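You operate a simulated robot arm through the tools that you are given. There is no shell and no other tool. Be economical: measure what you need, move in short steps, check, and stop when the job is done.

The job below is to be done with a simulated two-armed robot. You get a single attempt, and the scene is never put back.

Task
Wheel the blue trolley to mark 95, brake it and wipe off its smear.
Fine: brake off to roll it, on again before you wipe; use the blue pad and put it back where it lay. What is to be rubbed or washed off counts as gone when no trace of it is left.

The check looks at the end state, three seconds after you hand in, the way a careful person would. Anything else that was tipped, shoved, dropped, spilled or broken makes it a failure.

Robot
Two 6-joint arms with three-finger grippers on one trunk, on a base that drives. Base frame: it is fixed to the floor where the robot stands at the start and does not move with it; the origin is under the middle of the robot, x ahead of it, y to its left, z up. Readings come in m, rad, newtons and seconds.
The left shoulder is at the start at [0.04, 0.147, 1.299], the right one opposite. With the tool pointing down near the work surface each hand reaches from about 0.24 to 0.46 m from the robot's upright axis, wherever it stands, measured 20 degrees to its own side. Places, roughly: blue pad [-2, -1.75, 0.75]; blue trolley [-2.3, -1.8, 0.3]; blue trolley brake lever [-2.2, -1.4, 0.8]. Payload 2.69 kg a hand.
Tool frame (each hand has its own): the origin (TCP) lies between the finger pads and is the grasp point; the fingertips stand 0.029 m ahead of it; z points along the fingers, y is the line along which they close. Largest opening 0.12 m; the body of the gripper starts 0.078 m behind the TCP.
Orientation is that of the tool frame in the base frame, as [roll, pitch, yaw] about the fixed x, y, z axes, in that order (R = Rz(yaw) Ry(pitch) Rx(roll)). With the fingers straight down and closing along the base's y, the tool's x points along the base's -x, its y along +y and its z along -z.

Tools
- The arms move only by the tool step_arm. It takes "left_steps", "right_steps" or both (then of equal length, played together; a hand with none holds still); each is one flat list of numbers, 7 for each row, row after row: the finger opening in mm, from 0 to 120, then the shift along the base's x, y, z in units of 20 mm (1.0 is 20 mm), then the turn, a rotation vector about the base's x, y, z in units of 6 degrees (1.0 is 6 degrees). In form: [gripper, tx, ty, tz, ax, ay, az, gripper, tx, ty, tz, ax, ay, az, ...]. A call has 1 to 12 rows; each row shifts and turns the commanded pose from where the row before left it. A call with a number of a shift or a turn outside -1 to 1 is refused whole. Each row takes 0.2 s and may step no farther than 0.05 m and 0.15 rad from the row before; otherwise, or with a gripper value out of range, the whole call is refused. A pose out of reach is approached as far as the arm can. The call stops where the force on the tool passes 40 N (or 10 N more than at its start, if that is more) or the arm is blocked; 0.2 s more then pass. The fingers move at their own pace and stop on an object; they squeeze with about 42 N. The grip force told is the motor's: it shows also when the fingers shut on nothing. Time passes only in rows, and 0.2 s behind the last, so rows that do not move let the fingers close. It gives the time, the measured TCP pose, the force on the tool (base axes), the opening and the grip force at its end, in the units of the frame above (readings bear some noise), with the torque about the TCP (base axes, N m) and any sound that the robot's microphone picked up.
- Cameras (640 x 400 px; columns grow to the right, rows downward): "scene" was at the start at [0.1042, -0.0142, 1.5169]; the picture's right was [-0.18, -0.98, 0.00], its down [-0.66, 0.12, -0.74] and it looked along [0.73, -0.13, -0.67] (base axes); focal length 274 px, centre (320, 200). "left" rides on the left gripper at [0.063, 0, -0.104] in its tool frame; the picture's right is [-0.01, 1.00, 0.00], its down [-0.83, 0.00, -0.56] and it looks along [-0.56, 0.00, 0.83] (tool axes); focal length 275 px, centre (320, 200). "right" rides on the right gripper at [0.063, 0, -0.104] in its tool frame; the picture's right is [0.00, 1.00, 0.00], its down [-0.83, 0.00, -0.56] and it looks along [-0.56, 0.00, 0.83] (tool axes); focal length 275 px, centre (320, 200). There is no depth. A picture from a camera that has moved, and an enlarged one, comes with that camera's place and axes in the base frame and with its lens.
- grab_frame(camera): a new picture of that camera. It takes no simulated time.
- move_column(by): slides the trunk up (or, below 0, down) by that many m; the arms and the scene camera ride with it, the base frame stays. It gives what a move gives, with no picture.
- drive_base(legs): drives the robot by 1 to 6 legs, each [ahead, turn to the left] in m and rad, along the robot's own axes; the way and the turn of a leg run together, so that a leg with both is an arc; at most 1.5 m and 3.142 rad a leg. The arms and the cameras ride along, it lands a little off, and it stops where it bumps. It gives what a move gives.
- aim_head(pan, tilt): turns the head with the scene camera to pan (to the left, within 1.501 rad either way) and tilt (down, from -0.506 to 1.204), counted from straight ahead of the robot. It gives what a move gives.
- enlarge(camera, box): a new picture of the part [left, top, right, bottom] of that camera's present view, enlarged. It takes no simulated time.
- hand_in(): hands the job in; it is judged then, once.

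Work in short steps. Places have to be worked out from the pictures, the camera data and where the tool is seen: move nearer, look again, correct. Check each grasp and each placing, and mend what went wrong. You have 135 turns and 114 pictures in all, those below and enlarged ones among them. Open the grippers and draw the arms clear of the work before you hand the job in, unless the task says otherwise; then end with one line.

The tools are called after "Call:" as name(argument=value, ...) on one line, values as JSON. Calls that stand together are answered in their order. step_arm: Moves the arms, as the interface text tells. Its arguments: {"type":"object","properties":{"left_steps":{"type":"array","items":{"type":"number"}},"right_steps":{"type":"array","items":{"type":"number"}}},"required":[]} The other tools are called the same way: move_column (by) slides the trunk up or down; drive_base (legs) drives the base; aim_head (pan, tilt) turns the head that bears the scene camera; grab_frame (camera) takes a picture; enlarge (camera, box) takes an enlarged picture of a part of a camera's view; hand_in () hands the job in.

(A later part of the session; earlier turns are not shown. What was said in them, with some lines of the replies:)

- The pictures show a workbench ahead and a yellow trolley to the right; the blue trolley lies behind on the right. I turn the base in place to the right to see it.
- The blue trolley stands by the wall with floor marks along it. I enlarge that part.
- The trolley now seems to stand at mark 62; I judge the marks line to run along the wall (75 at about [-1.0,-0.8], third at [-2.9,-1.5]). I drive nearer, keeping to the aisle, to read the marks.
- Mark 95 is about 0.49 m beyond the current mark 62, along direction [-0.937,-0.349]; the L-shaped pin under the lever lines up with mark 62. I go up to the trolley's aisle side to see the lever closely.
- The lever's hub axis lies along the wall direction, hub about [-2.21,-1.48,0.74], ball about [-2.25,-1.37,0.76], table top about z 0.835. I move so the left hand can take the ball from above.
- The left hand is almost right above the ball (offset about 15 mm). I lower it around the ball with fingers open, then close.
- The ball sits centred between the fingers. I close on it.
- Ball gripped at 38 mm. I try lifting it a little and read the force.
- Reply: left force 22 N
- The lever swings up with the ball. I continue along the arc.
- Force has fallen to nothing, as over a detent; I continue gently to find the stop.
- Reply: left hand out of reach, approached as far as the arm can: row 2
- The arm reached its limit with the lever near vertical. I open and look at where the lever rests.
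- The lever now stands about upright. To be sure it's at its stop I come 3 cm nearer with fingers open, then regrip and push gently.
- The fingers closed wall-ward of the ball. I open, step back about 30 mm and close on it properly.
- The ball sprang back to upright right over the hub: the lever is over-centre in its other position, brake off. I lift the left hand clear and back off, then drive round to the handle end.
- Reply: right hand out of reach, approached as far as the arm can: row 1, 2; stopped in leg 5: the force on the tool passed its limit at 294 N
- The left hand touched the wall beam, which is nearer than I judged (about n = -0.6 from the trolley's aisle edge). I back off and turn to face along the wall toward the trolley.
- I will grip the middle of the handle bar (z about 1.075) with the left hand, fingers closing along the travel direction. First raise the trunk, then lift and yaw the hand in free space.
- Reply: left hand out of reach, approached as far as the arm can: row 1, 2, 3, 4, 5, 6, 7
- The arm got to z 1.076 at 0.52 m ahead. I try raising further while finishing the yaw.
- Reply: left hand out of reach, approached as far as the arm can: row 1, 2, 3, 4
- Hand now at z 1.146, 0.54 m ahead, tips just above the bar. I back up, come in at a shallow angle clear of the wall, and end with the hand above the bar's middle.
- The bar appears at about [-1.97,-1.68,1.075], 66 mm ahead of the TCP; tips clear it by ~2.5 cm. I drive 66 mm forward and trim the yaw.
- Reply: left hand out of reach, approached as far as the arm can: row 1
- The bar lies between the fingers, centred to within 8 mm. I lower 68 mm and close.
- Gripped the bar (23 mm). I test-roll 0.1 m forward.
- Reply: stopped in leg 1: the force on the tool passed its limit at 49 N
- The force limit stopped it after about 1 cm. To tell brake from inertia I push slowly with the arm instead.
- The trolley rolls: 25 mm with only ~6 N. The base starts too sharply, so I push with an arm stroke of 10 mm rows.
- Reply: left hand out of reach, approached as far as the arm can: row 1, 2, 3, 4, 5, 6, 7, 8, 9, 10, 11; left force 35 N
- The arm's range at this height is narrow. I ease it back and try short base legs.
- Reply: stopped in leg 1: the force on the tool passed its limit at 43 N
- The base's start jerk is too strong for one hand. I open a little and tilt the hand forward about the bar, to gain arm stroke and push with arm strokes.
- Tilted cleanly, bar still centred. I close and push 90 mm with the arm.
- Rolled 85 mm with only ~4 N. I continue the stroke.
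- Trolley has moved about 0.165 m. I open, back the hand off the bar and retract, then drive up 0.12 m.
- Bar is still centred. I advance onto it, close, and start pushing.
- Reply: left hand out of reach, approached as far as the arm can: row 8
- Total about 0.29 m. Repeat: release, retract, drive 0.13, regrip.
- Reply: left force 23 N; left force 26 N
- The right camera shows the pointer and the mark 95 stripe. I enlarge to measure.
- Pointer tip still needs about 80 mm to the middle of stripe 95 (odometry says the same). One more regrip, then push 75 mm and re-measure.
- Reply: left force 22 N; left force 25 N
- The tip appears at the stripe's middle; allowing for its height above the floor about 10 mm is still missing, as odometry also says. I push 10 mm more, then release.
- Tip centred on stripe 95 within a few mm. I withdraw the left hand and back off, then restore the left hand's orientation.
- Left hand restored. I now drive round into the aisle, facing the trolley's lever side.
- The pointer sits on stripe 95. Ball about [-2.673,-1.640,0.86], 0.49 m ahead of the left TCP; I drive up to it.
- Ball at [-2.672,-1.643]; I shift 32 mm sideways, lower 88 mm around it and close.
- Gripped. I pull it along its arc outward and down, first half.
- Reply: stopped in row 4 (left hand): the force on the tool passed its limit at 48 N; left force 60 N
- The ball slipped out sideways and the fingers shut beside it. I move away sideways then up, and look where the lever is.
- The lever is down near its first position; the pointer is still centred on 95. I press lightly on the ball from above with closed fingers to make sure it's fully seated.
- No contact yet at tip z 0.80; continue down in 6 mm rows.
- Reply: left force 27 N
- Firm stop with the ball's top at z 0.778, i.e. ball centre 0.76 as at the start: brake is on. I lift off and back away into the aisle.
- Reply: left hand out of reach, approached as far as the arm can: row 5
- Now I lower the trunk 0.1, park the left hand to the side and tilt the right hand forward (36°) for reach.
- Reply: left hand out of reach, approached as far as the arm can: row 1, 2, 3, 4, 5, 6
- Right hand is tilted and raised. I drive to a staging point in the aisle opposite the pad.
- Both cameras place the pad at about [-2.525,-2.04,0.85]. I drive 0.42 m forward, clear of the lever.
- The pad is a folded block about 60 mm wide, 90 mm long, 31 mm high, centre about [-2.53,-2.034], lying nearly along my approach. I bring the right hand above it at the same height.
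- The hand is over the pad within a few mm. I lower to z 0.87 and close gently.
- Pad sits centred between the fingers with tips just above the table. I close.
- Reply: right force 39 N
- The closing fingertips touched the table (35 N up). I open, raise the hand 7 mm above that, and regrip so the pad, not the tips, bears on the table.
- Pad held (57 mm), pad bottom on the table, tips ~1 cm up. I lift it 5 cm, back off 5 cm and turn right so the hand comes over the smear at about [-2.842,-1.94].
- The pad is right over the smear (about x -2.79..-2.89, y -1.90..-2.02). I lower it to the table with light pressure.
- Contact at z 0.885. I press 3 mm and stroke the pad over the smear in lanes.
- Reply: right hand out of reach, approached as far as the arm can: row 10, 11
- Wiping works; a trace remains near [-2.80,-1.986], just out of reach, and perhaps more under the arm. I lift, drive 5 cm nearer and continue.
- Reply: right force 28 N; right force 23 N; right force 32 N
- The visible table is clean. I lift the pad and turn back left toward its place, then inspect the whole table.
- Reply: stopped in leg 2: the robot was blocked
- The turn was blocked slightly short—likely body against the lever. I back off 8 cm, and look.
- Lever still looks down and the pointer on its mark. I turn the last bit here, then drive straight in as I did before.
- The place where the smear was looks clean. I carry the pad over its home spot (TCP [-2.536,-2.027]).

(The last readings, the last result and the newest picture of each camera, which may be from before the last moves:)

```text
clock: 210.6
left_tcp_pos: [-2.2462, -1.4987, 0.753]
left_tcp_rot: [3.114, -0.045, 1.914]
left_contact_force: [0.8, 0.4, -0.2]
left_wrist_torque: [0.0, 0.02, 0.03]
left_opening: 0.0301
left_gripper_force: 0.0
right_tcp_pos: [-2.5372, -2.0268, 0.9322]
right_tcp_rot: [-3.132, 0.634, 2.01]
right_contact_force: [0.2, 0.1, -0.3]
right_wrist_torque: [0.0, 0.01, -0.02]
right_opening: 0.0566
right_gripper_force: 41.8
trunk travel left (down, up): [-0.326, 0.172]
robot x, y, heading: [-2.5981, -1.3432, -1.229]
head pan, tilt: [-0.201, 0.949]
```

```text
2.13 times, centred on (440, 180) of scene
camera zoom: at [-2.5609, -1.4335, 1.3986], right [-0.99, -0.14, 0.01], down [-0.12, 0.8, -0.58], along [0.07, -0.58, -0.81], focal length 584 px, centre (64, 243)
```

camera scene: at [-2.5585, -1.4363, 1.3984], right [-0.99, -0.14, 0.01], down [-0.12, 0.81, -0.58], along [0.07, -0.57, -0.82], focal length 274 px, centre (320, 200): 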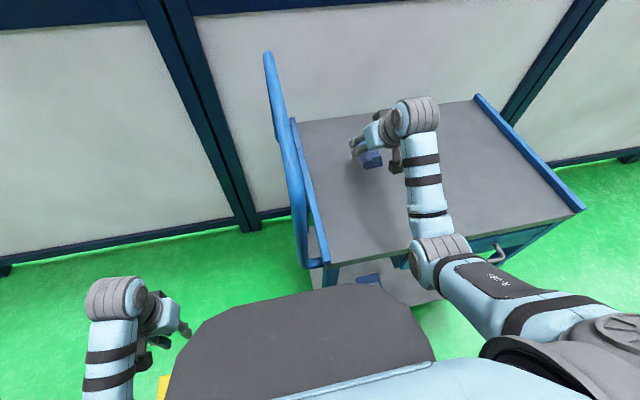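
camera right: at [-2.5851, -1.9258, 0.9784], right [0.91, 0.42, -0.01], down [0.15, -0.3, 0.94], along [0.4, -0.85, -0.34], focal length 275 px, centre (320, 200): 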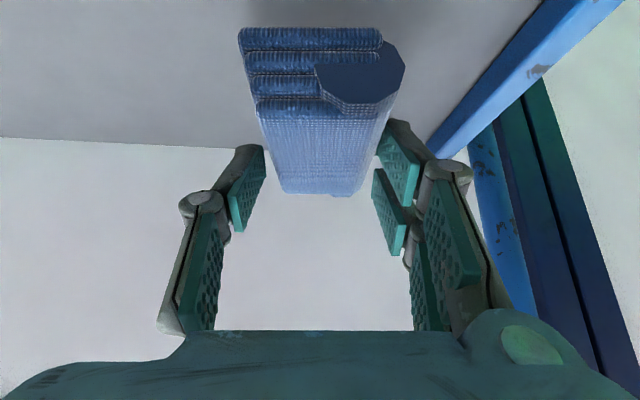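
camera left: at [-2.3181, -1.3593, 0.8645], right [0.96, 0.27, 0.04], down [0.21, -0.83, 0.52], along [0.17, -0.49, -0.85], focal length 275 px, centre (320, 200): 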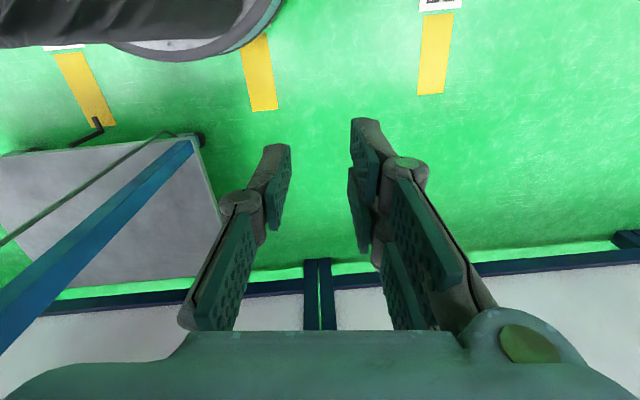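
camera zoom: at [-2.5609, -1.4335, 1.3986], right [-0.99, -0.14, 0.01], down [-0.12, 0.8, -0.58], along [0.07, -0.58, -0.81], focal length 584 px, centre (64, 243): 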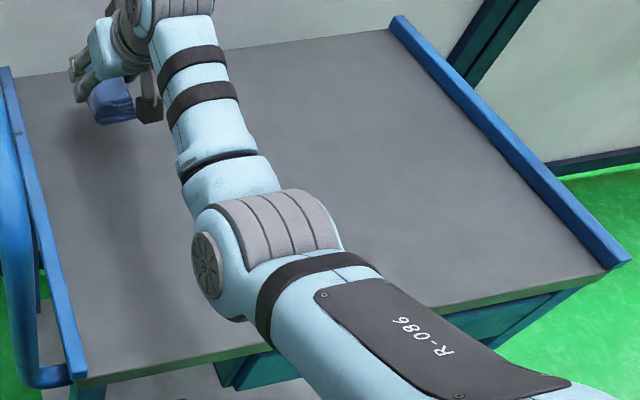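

Pad over its home. I lower to contact and release.

Call:
step_arm(right_steps=[20, 0, 0, -0.9, 0, 0, 0, 20, 0, 0, -0.9, 0, 0, 0, 20, 0, 0, -0.4, 0, 0, 0, 20, 0, 0, -0.2, 0, 0, 0, 20, 0, 0, 0, 0, 0, 0])

```text
clock: 211.8
left_tcp_pos: [-2.2469, -1.4959, 0.7549]
left_tcp_rot: [3.113, -0.046, 1.914]
left_contact_force: [-0.1, -0.4, 0.2]
left_wrist_torque: [-0.01, 0.03, -0.02]
left_opening: 0.03
left_gripper_force: 0.0
right_tcp_pos: [-2.538, -2.0258, 0.8839]
right_tcp_rot: [-3.134, 0.634, 2.011]
right_contact_force: [-0.6, -0.3, -0.8]
right_wrist_torque: [-0.03, 0.0, 0.02]
right_opening: 0.0569
right_gripper_force: 42.2
trunk travel left (down, up): [-0.326, 0.172]
robot x, y, heading: [-2.5944, -1.3456, -1.225]
head pan, tilt: [-0.201, 0.949]
```

Call:
step_arm(right_steps=[20, 0, 0, -0.12, 0, 0, 0, 20, 0, 0, -0.1, 0, 0, 0, 20, 0, 0, 0, 0, 0, 0])

```text
clock: 212.6
left_tcp_pos: [-2.2469, -1.4969, 0.7554]
left_tcp_rot: [3.114, -0.043, 1.916]
left_contact_force: [0.6, -0.2, -0.5]
left_wrist_torque: [0.02, -0.01, -0.01]
left_opening: 0.0301
left_gripper_force: 0.0
right_tcp_pos: [-2.538, -2.0264, 0.8844]
right_tcp_rot: [-3.132, 0.643, 2.007]
right_contact_force: [3.4, -5.5, 13.9]
right_wrist_torque: [-0.77, -0.81, -0.13]
right_opening: 0.0568
right_gripper_force: 42.4
trunk travel left (down, up): [-0.326, 0.172]
robot x, y, heading: [-2.5934, -1.3438, -1.231]
head pan, tilt: [-0.201, 0.949]
```

Contact (14 N), position within 2 mm of where it was taken. I release, then rise straight up and pull back.

Call:
step_arm(right_steps=[90, 0, 0, 0.1, 0, 0, 0, 90, 0, 0, 0, 0, 0, 0, 90, 0, 0, 0, 0, 0, 0, 90, 0, 0, 0.9, 0, 0, 0, 90, 0, 0, 0.9, 0, 0, 0, 90, 0, 0, 0.9, 0, 0, 0, 90, -0.3, 0.85, 0, 0, 0, 0, 90, -0.3, 0.85, 0, 0, 0, 0, 90, -0.3, 0.85, 0, 0, 0, 0, 90, -0.3, 0.85, 0, 0, 0, 0])

Call:
grab_frame(camera="right")

Call:
drive_base(legs=[[-0.5, 0]])

Call:
grab_frame(camera="scene")

```text
clock: 214.8
left_tcp_pos: [-2.2482, -1.4953, 0.7557]
left_tcp_rot: [3.112, -0.045, 1.914]
left_contact_force: [0.4, 0.5, -0.8]
left_wrist_torque: [0.0, -0.02, 0.01]
left_opening: 0.0298
left_gripper_force: 0.0
right_tcp_pos: [-2.5646, -1.9564, 0.9361]
right_tcp_rot: [-3.135, 0.638, 2.008]
right_contact_force: [-0.5, -0.8, -0.5]
right_wrist_torque: [-0.01, 0.01, 0.01]
right_opening: 0.0901
right_gripper_force: 0.1
trunk travel left (down, up): [-0.326, 0.172]
robot x, y, heading: [-2.5938, -1.3435, -1.232]
head pan, tilt: [-0.201, 0.949]
```

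```text
38 pictures are left
camera right: at [-2.6134, -1.855, 0.9827], right [0.91, 0.42, -0.01], down [0.15, -0.3, 0.94], along [0.4, -0.85, -0.34], focal length 275 px, centre (320, 200)
```

right: 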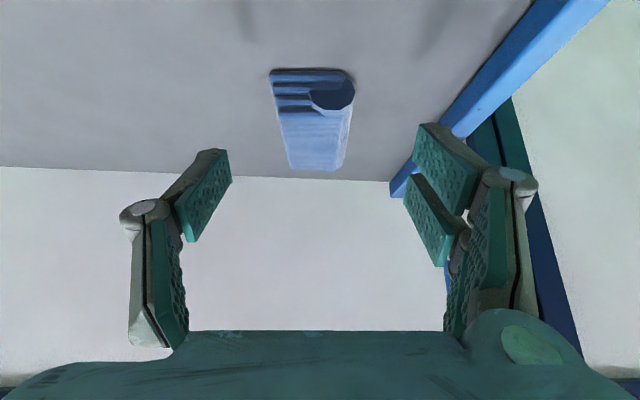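

```text
clock: 215.5
left_tcp_pos: [-2.251, -1.4955, 0.7558]
left_tcp_rot: [3.11, -0.043, 1.917]
left_contact_force: [0.2, -0.2, -0.2]
left_wrist_torque: [0.04, -0.03, 0.04]
left_opening: 0.0301
left_gripper_force: 0.0
right_tcp_pos: [-2.5664, -1.9564, 0.9365]
right_tcp_rot: [-3.138, 0.64, 2.009]
right_contact_force: [0.3, 0.3, 0.4]
right_wrist_torque: [-0.02, -0.06, -0.01]
right_opening: 0.0901
right_gripper_force: 0.1
trunk travel left (down, up): [-0.326, 0.172]
robot x, y, heading: [-2.5946, -1.3405, -1.223]
head pan, tilt: [-0.201, 0.949]
stopped in leg 1: the robot was blocked; the commanded pose is now the measured one
```

```text
37 pictures are left
camera scene: at [-2.567, -1.4303, 1.3989], right [-0.99, -0.15, 0.01], down [-0.12, 0.8, -0.58], along [0.08, -0.58, -0.81], focal length 274 px, centre (320, 200)
```

scene: 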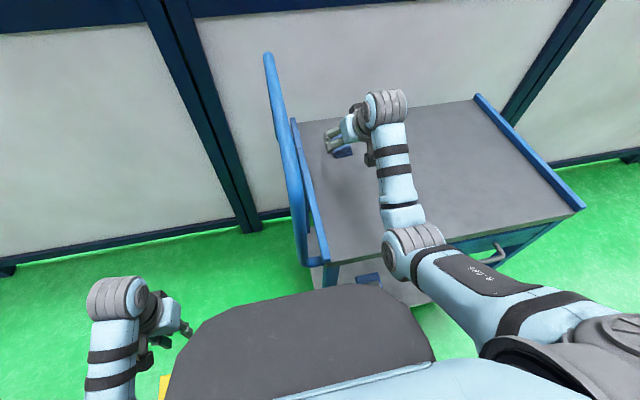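

Backing was blocked. Possibly the right elbow hooks the lever ball. Before moving more, I turn the left hand to look under the right arm.

Call:
step_arm(left_steps=[30, 0, 0, 0, 0, 0, -1, 30, 0, 0, 0, 0, 0, -1, 30, 0, 0, 0, 0, 0, -1, 30, 0, 0, 0, 0, 0, -1, 30, 0, 0, 0, 0, 0, -1, 30, 0, 0, 0, 0, 0, -1, 30, 0, 0, 0, 0, 0, -1, 30, 0, 0, 0, 0, 0, -1, 30, 0, 0, 0, 0, 0, -1, 30, 0, 0, 0, 0, 0, -1, 30, 0, 0, 0, 0, 0, -1, 30, 0, 0, 0, 0, 0, -1])

Call:
step_arm(left_steps=[30, 0, 0, 0.5, -0.614, 0.789, 0, 30, 0, 0, 0.5, -0.614, 0.789, 0, 30, 0, 0, 0.5, -0.614, 0.789, 0, 30, 0, 0, 0, -0.614, 0.789, 0, 30, 0, 0, 0, -0.614, 0.789, 0])

Call:
grab_frame(camera="left")

```text
clock: 218.1
left_tcp_pos: [-2.2503, -1.4964, 0.7569]
left_tcp_rot: [3.105, -0.039, 0.657]
left_contact_force: [1.1, 0.4, 0.0]
left_wrist_torque: [0.01, -0.01, 0.01]
left_opening: 0.0298
left_gripper_force: 0.0
right_tcp_pos: [-2.5669, -1.9578, 0.9361]
right_tcp_rot: [-3.136, 0.636, 2.007]
right_contact_force: [-0.2, 0.0, -0.2]
right_wrist_torque: [-0.02, -0.01, 0.01]
right_opening: 0.0899
right_gripper_force: 0.1
trunk travel left (down, up): [-0.326, 0.172]
robot x, y, heading: [-2.5963, -1.3443, -1.223]
head pan, tilt: [-0.201, 0.949]
```

```text
clock: 219.3
left_tcp_pos: [-2.2513, -1.4958, 0.7869]
left_tcp_rot: [3.103, 0.485, 0.659]
left_contact_force: [-0.2, 0.4, 0.1]
left_wrist_torque: [-0.01, 0.01, -0.02]
left_opening: 0.0299
left_gripper_force: 0.1
right_tcp_pos: [-2.567, -1.9583, 0.9363]
right_tcp_rot: [-3.141, 0.637, 2.007]
right_contact_force: [-0.7, -0.3, -0.7]
right_wrist_torque: [0.01, 0.0, -0.02]
right_opening: 0.0901
right_gripper_force: 0.2
trunk travel left (down, up): [-0.326, 0.172]
robot x, y, heading: [-2.5947, -1.3422, -1.227]
head pan, tilt: [-0.201, 0.949]
```

```text
36 pictures are left
camera left: at [-2.1699, -1.4292, 0.8502], right [0.62, -0.78, 0.04], down [-0.39, -0.27, 0.88], along [-0.68, -0.56, -0.47], focal length 275 px, centre (320, 200)
```

left: 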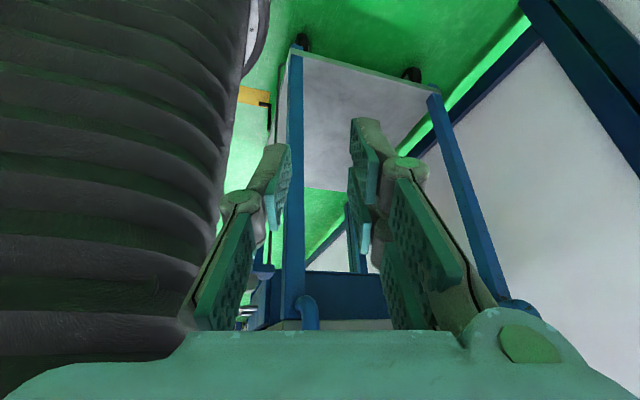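

Hidden view, but geometry suggests the torso's right side rubs the lever ball (ball 0.15 ahead, 0.185 right of the axis). I try a gentle back-and-left arc which moves the torso away from it.

Call:
drive_base(legs=[[-0.03, 0.05]])

```text
clock: 220.1
left_tcp_pos: [-2.2556, -1.4559, 0.7878]
left_tcp_rot: [3.11, 0.478, 0.714]
left_contact_force: [-0.5, 0.5, 0.0]
left_wrist_torque: [0.04, -0.02, -0.01]
left_opening: 0.03
left_gripper_force: 0.0
right_tcp_pos: [-2.5475, -1.9323, 0.9329]
right_tcp_rot: [3.138, 0.63, 2.056]
right_contact_force: [0.5, -0.1, 0.6]
right_wrist_torque: [0.04, 0.01, 0.02]
right_opening: 0.0899
right_gripper_force: 0.1
trunk travel left (down, up): [-0.326, 0.172]
robot x, y, heading: [-2.6032, -1.3176, -1.179]
head pan, tilt: [-0.201, 0.949]
```

It moved freely. I continue backing straight in two short legs.

Call:
drive_base(legs=[[-0.06, 0.02], [-0.35, 0]])

Call:
aim_head(pan=-0.1, tilt=0.75)

Call:
grab_frame(camera="scene")

```text
clock: 223.0
left_tcp_pos: [-2.4167, -1.0715, 0.7877]
left_tcp_rot: [3.103, 0.48, 0.724]
left_contact_force: [0.2, 0.1, -0.1]
left_wrist_torque: [0.03, -0.01, -0.02]
left_opening: 0.0298
left_gripper_force: 0.0
right_tcp_pos: [-2.7031, -1.5529, 0.9353]
right_tcp_rot: [3.139, 0.636, 2.071]
right_contact_force: [1.1, 0.7, 0.4]
right_wrist_torque: [0.04, 0.01, -0.01]
right_opening: 0.0897
right_gripper_force: 0.0
trunk travel left (down, up): [-0.326, 0.172]
robot x, y, heading: [-2.7641, -0.9366, -1.159]
head pan, tilt: [-0.201, 0.949]
```

```text
clock: 223.7
left_tcp_pos: [-2.4186, -1.0704, 0.7871]
left_tcp_rot: [3.102, 0.48, 0.725]
left_contact_force: [-0.3, -1.1, -0.3]
left_wrist_torque: [-0.02, 0.02, -0.01]
left_opening: 0.03
left_gripper_force: 0.1
right_tcp_pos: [-2.702, -1.5512, 0.935]
right_tcp_rot: [3.14, 0.637, 2.07]
right_contact_force: [-0.1, 0.4, 0.0]
right_wrist_torque: [0.01, 0.03, 0.02]
right_opening: 0.09
right_gripper_force: 0.1
trunk travel left (down, up): [-0.326, 0.172]
robot x, y, heading: [-2.7674, -0.9398, -1.162]
head pan, tilt: [-0.099, 0.75]
```

```text
35 pictures are left
camera scene: at [-2.7318, -1.0355, 1.4143], right [-0.95, -0.3, 0.0], down [-0.21, 0.65, -0.73], along [0.22, -0.7, -0.68], focal length 274 px, centre (320, 200)
```

scene: 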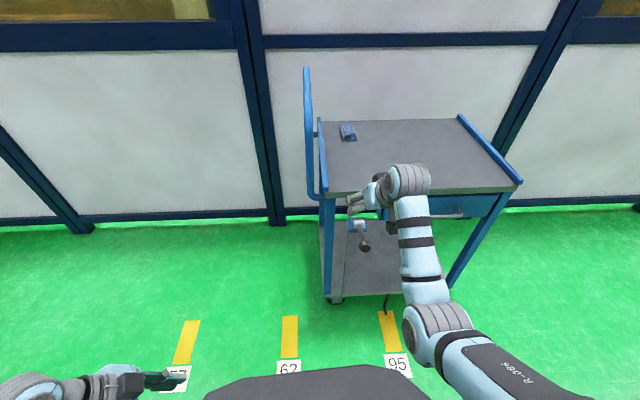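

Free, with the lever still down and pointer on 95. I back further and inspect everything with zooms.

Call:
drive_base(legs=[[-0.3, 0], [0, -0.1]])

Call:
grab_frame(camera="scene")

```text
clock: 226.3
left_tcp_pos: [-2.5512, -0.8282, 0.7875]
left_tcp_rot: [3.104, 0.481, 0.619]
left_contact_force: [-0.1, -0.4, 0.2]
left_wrist_torque: [0.01, -0.01, -0.03]
left_opening: 0.0303
left_gripper_force: 0.1
right_tcp_pos: [-2.8857, -1.2762, 0.9366]
right_tcp_rot: [3.14, 0.636, 1.967]
right_contact_force: [0.7, 0.7, -0.1]
right_wrist_torque: [0.0, -0.06, -0.01]
right_opening: 0.09
right_gripper_force: 0.2
trunk travel left (down, up): [-0.326, 0.172]
robot x, y, heading: [-2.8865, -0.6615, -1.266]
head pan, tilt: [-0.099, 0.75]
```

```text
34 pictures are left
camera scene: at [-2.8599, -0.7599, 1.4143], right [-0.98, -0.2, 0.0], down [-0.14, 0.67, -0.73], along [0.15, -0.72, -0.68], focal length 274 px, centre (320, 200)
```

scene: 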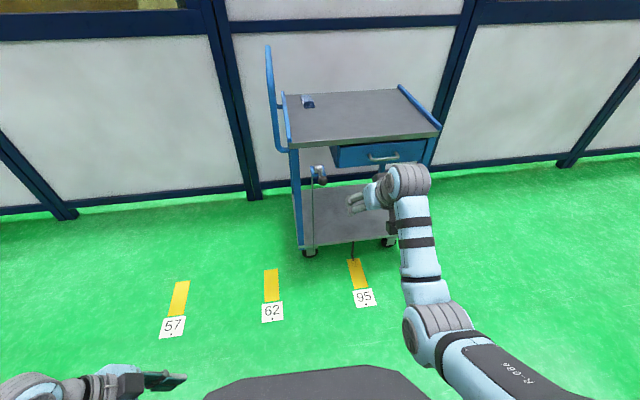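

Call:
enlarge(camera="scene", box=[270, 70, 450, 180])

Call:
enlarge(camera="scene", box=[280, 150, 410, 310])

```text
3.56 times, centred on (360, 125) of scene
camera zoom: at [-2.8599, -0.7599, 1.4143], right [-0.98, -0.2, 0.0], down [-0.14, 0.67, -0.73], along [0.15, -0.72, -0.68], focal length 973 px, centre (178, 467)
```

zoom: 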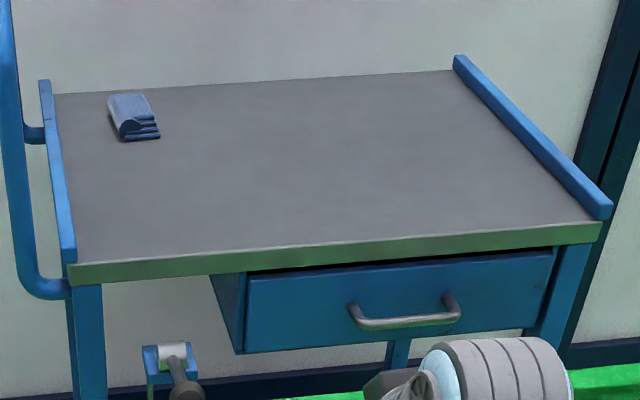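

```text
2.50 times, centred on (345, 230) of scene
camera zoom: at [-2.8599, -0.7599, 1.4143], right [-0.98, -0.2, 0.0], down [-0.14, 0.67, -0.73], along [0.15, -0.72, -0.68], focal length 684 px, centre (258, 125)
```

zoom: 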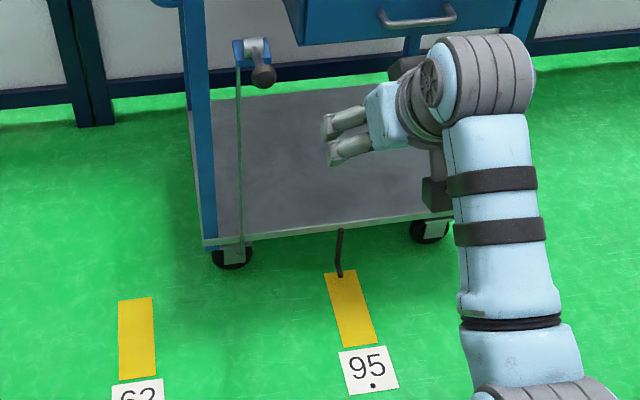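

Table clean, pad in its place, lever down (where projected for "on"), pointer centred on 95. I open both grippers and back clear before handing in.

Call:
drive_base(legs=[[-0.2, 0]])

Call:
step_arm(left_steps=[110, 0, 0, 0, 0, 0, 0, 110, 0, 0, 0, 0, 0, 0, 110, 0, 0, 0, 0, 0, 0], right_steps=[110, 0, 0, 0, 0, 0, 0, 110, 0, 0, 0, 0, 0, 0, 110, 0, 0, 0, 0, 0, 0])

Call:
enlarge(camera="scene", box=[240, 20, 460, 290])

```text
clock: 227.9
left_tcp_pos: [-2.6118, -0.6392, 0.7875]
left_tcp_rot: [3.105, 0.481, 0.621]
left_contact_force: [0.9, 0.3, 0.1]
left_wrist_torque: [-0.01, 0.03, 0.0]
left_opening: 0.0299
left_gripper_force: 0.0
right_tcp_pos: [-2.9452, -1.0862, 0.935]
right_tcp_rot: [3.138, 0.635, 1.967]
right_contact_force: [0.1, 0.6, -0.6]
right_wrist_torque: [0.0, 0.0, 0.0]
right_opening: 0.0898
right_gripper_force: 0.0
trunk travel left (down, up): [-0.326, 0.172]
robot x, y, heading: [-2.9458, -0.4715, -1.269]
head pan, tilt: [-0.099, 0.75]
```

```text
clock: 228.7
left_tcp_pos: [-2.6117, -0.6369, 0.7879]
left_tcp_rot: [3.1, 0.482, 0.62]
left_contact_force: [0.4, 0.3, 1.0]
left_wrist_torque: [-0.01, -0.02, -0.02]
left_opening: 0.1102
left_gripper_force: 0.0
right_tcp_pos: [-2.9455, -1.0857, 0.9363]
right_tcp_rot: [3.137, 0.639, 1.968]
right_contact_force: [0.6, -0.3, 0.1]
right_wrist_torque: [0.01, 0.01, -0.01]
right_opening: 0.1097
right_gripper_force: 0.0
trunk travel left (down, up): [-0.326, 0.172]
robot x, y, heading: [-2.9466, -0.4706, -1.266]
head pan, tilt: [-0.099, 0.75]
```

```text
1.48 times, centred on (350, 155) of scene
camera zoom: at [-2.9204, -0.5697, 1.4144], right [-0.98, -0.2, 0.0], down [-0.14, 0.67, -0.73], along [0.15, -0.72, -0.68], focal length 405 px, centre (276, 267)
```

zoom: 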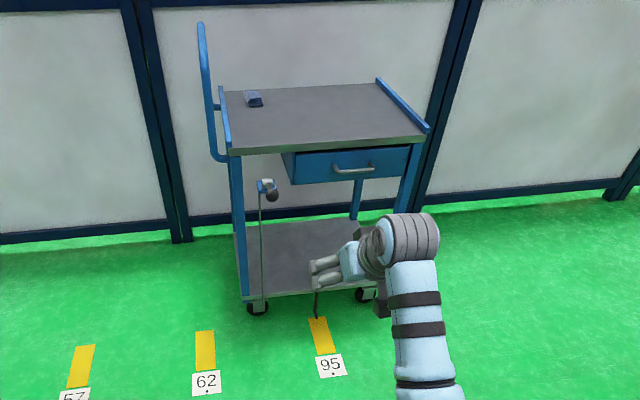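

Everything is in its end state, so I hand in.

Call:
hand_in()

```text
The job is handed in.
```

The blue trolley stands at mark 95 with its brake on, the smear is wiped off with no trace visible in the last close-ups, and the blue pad is back within a few millimetres of where it lay. On the way the left hand bumped the wall once, and the robot's body appeared to rub the brake lever. The pictures afterwards showed no damage, the lever still down and the pointer still on 95.
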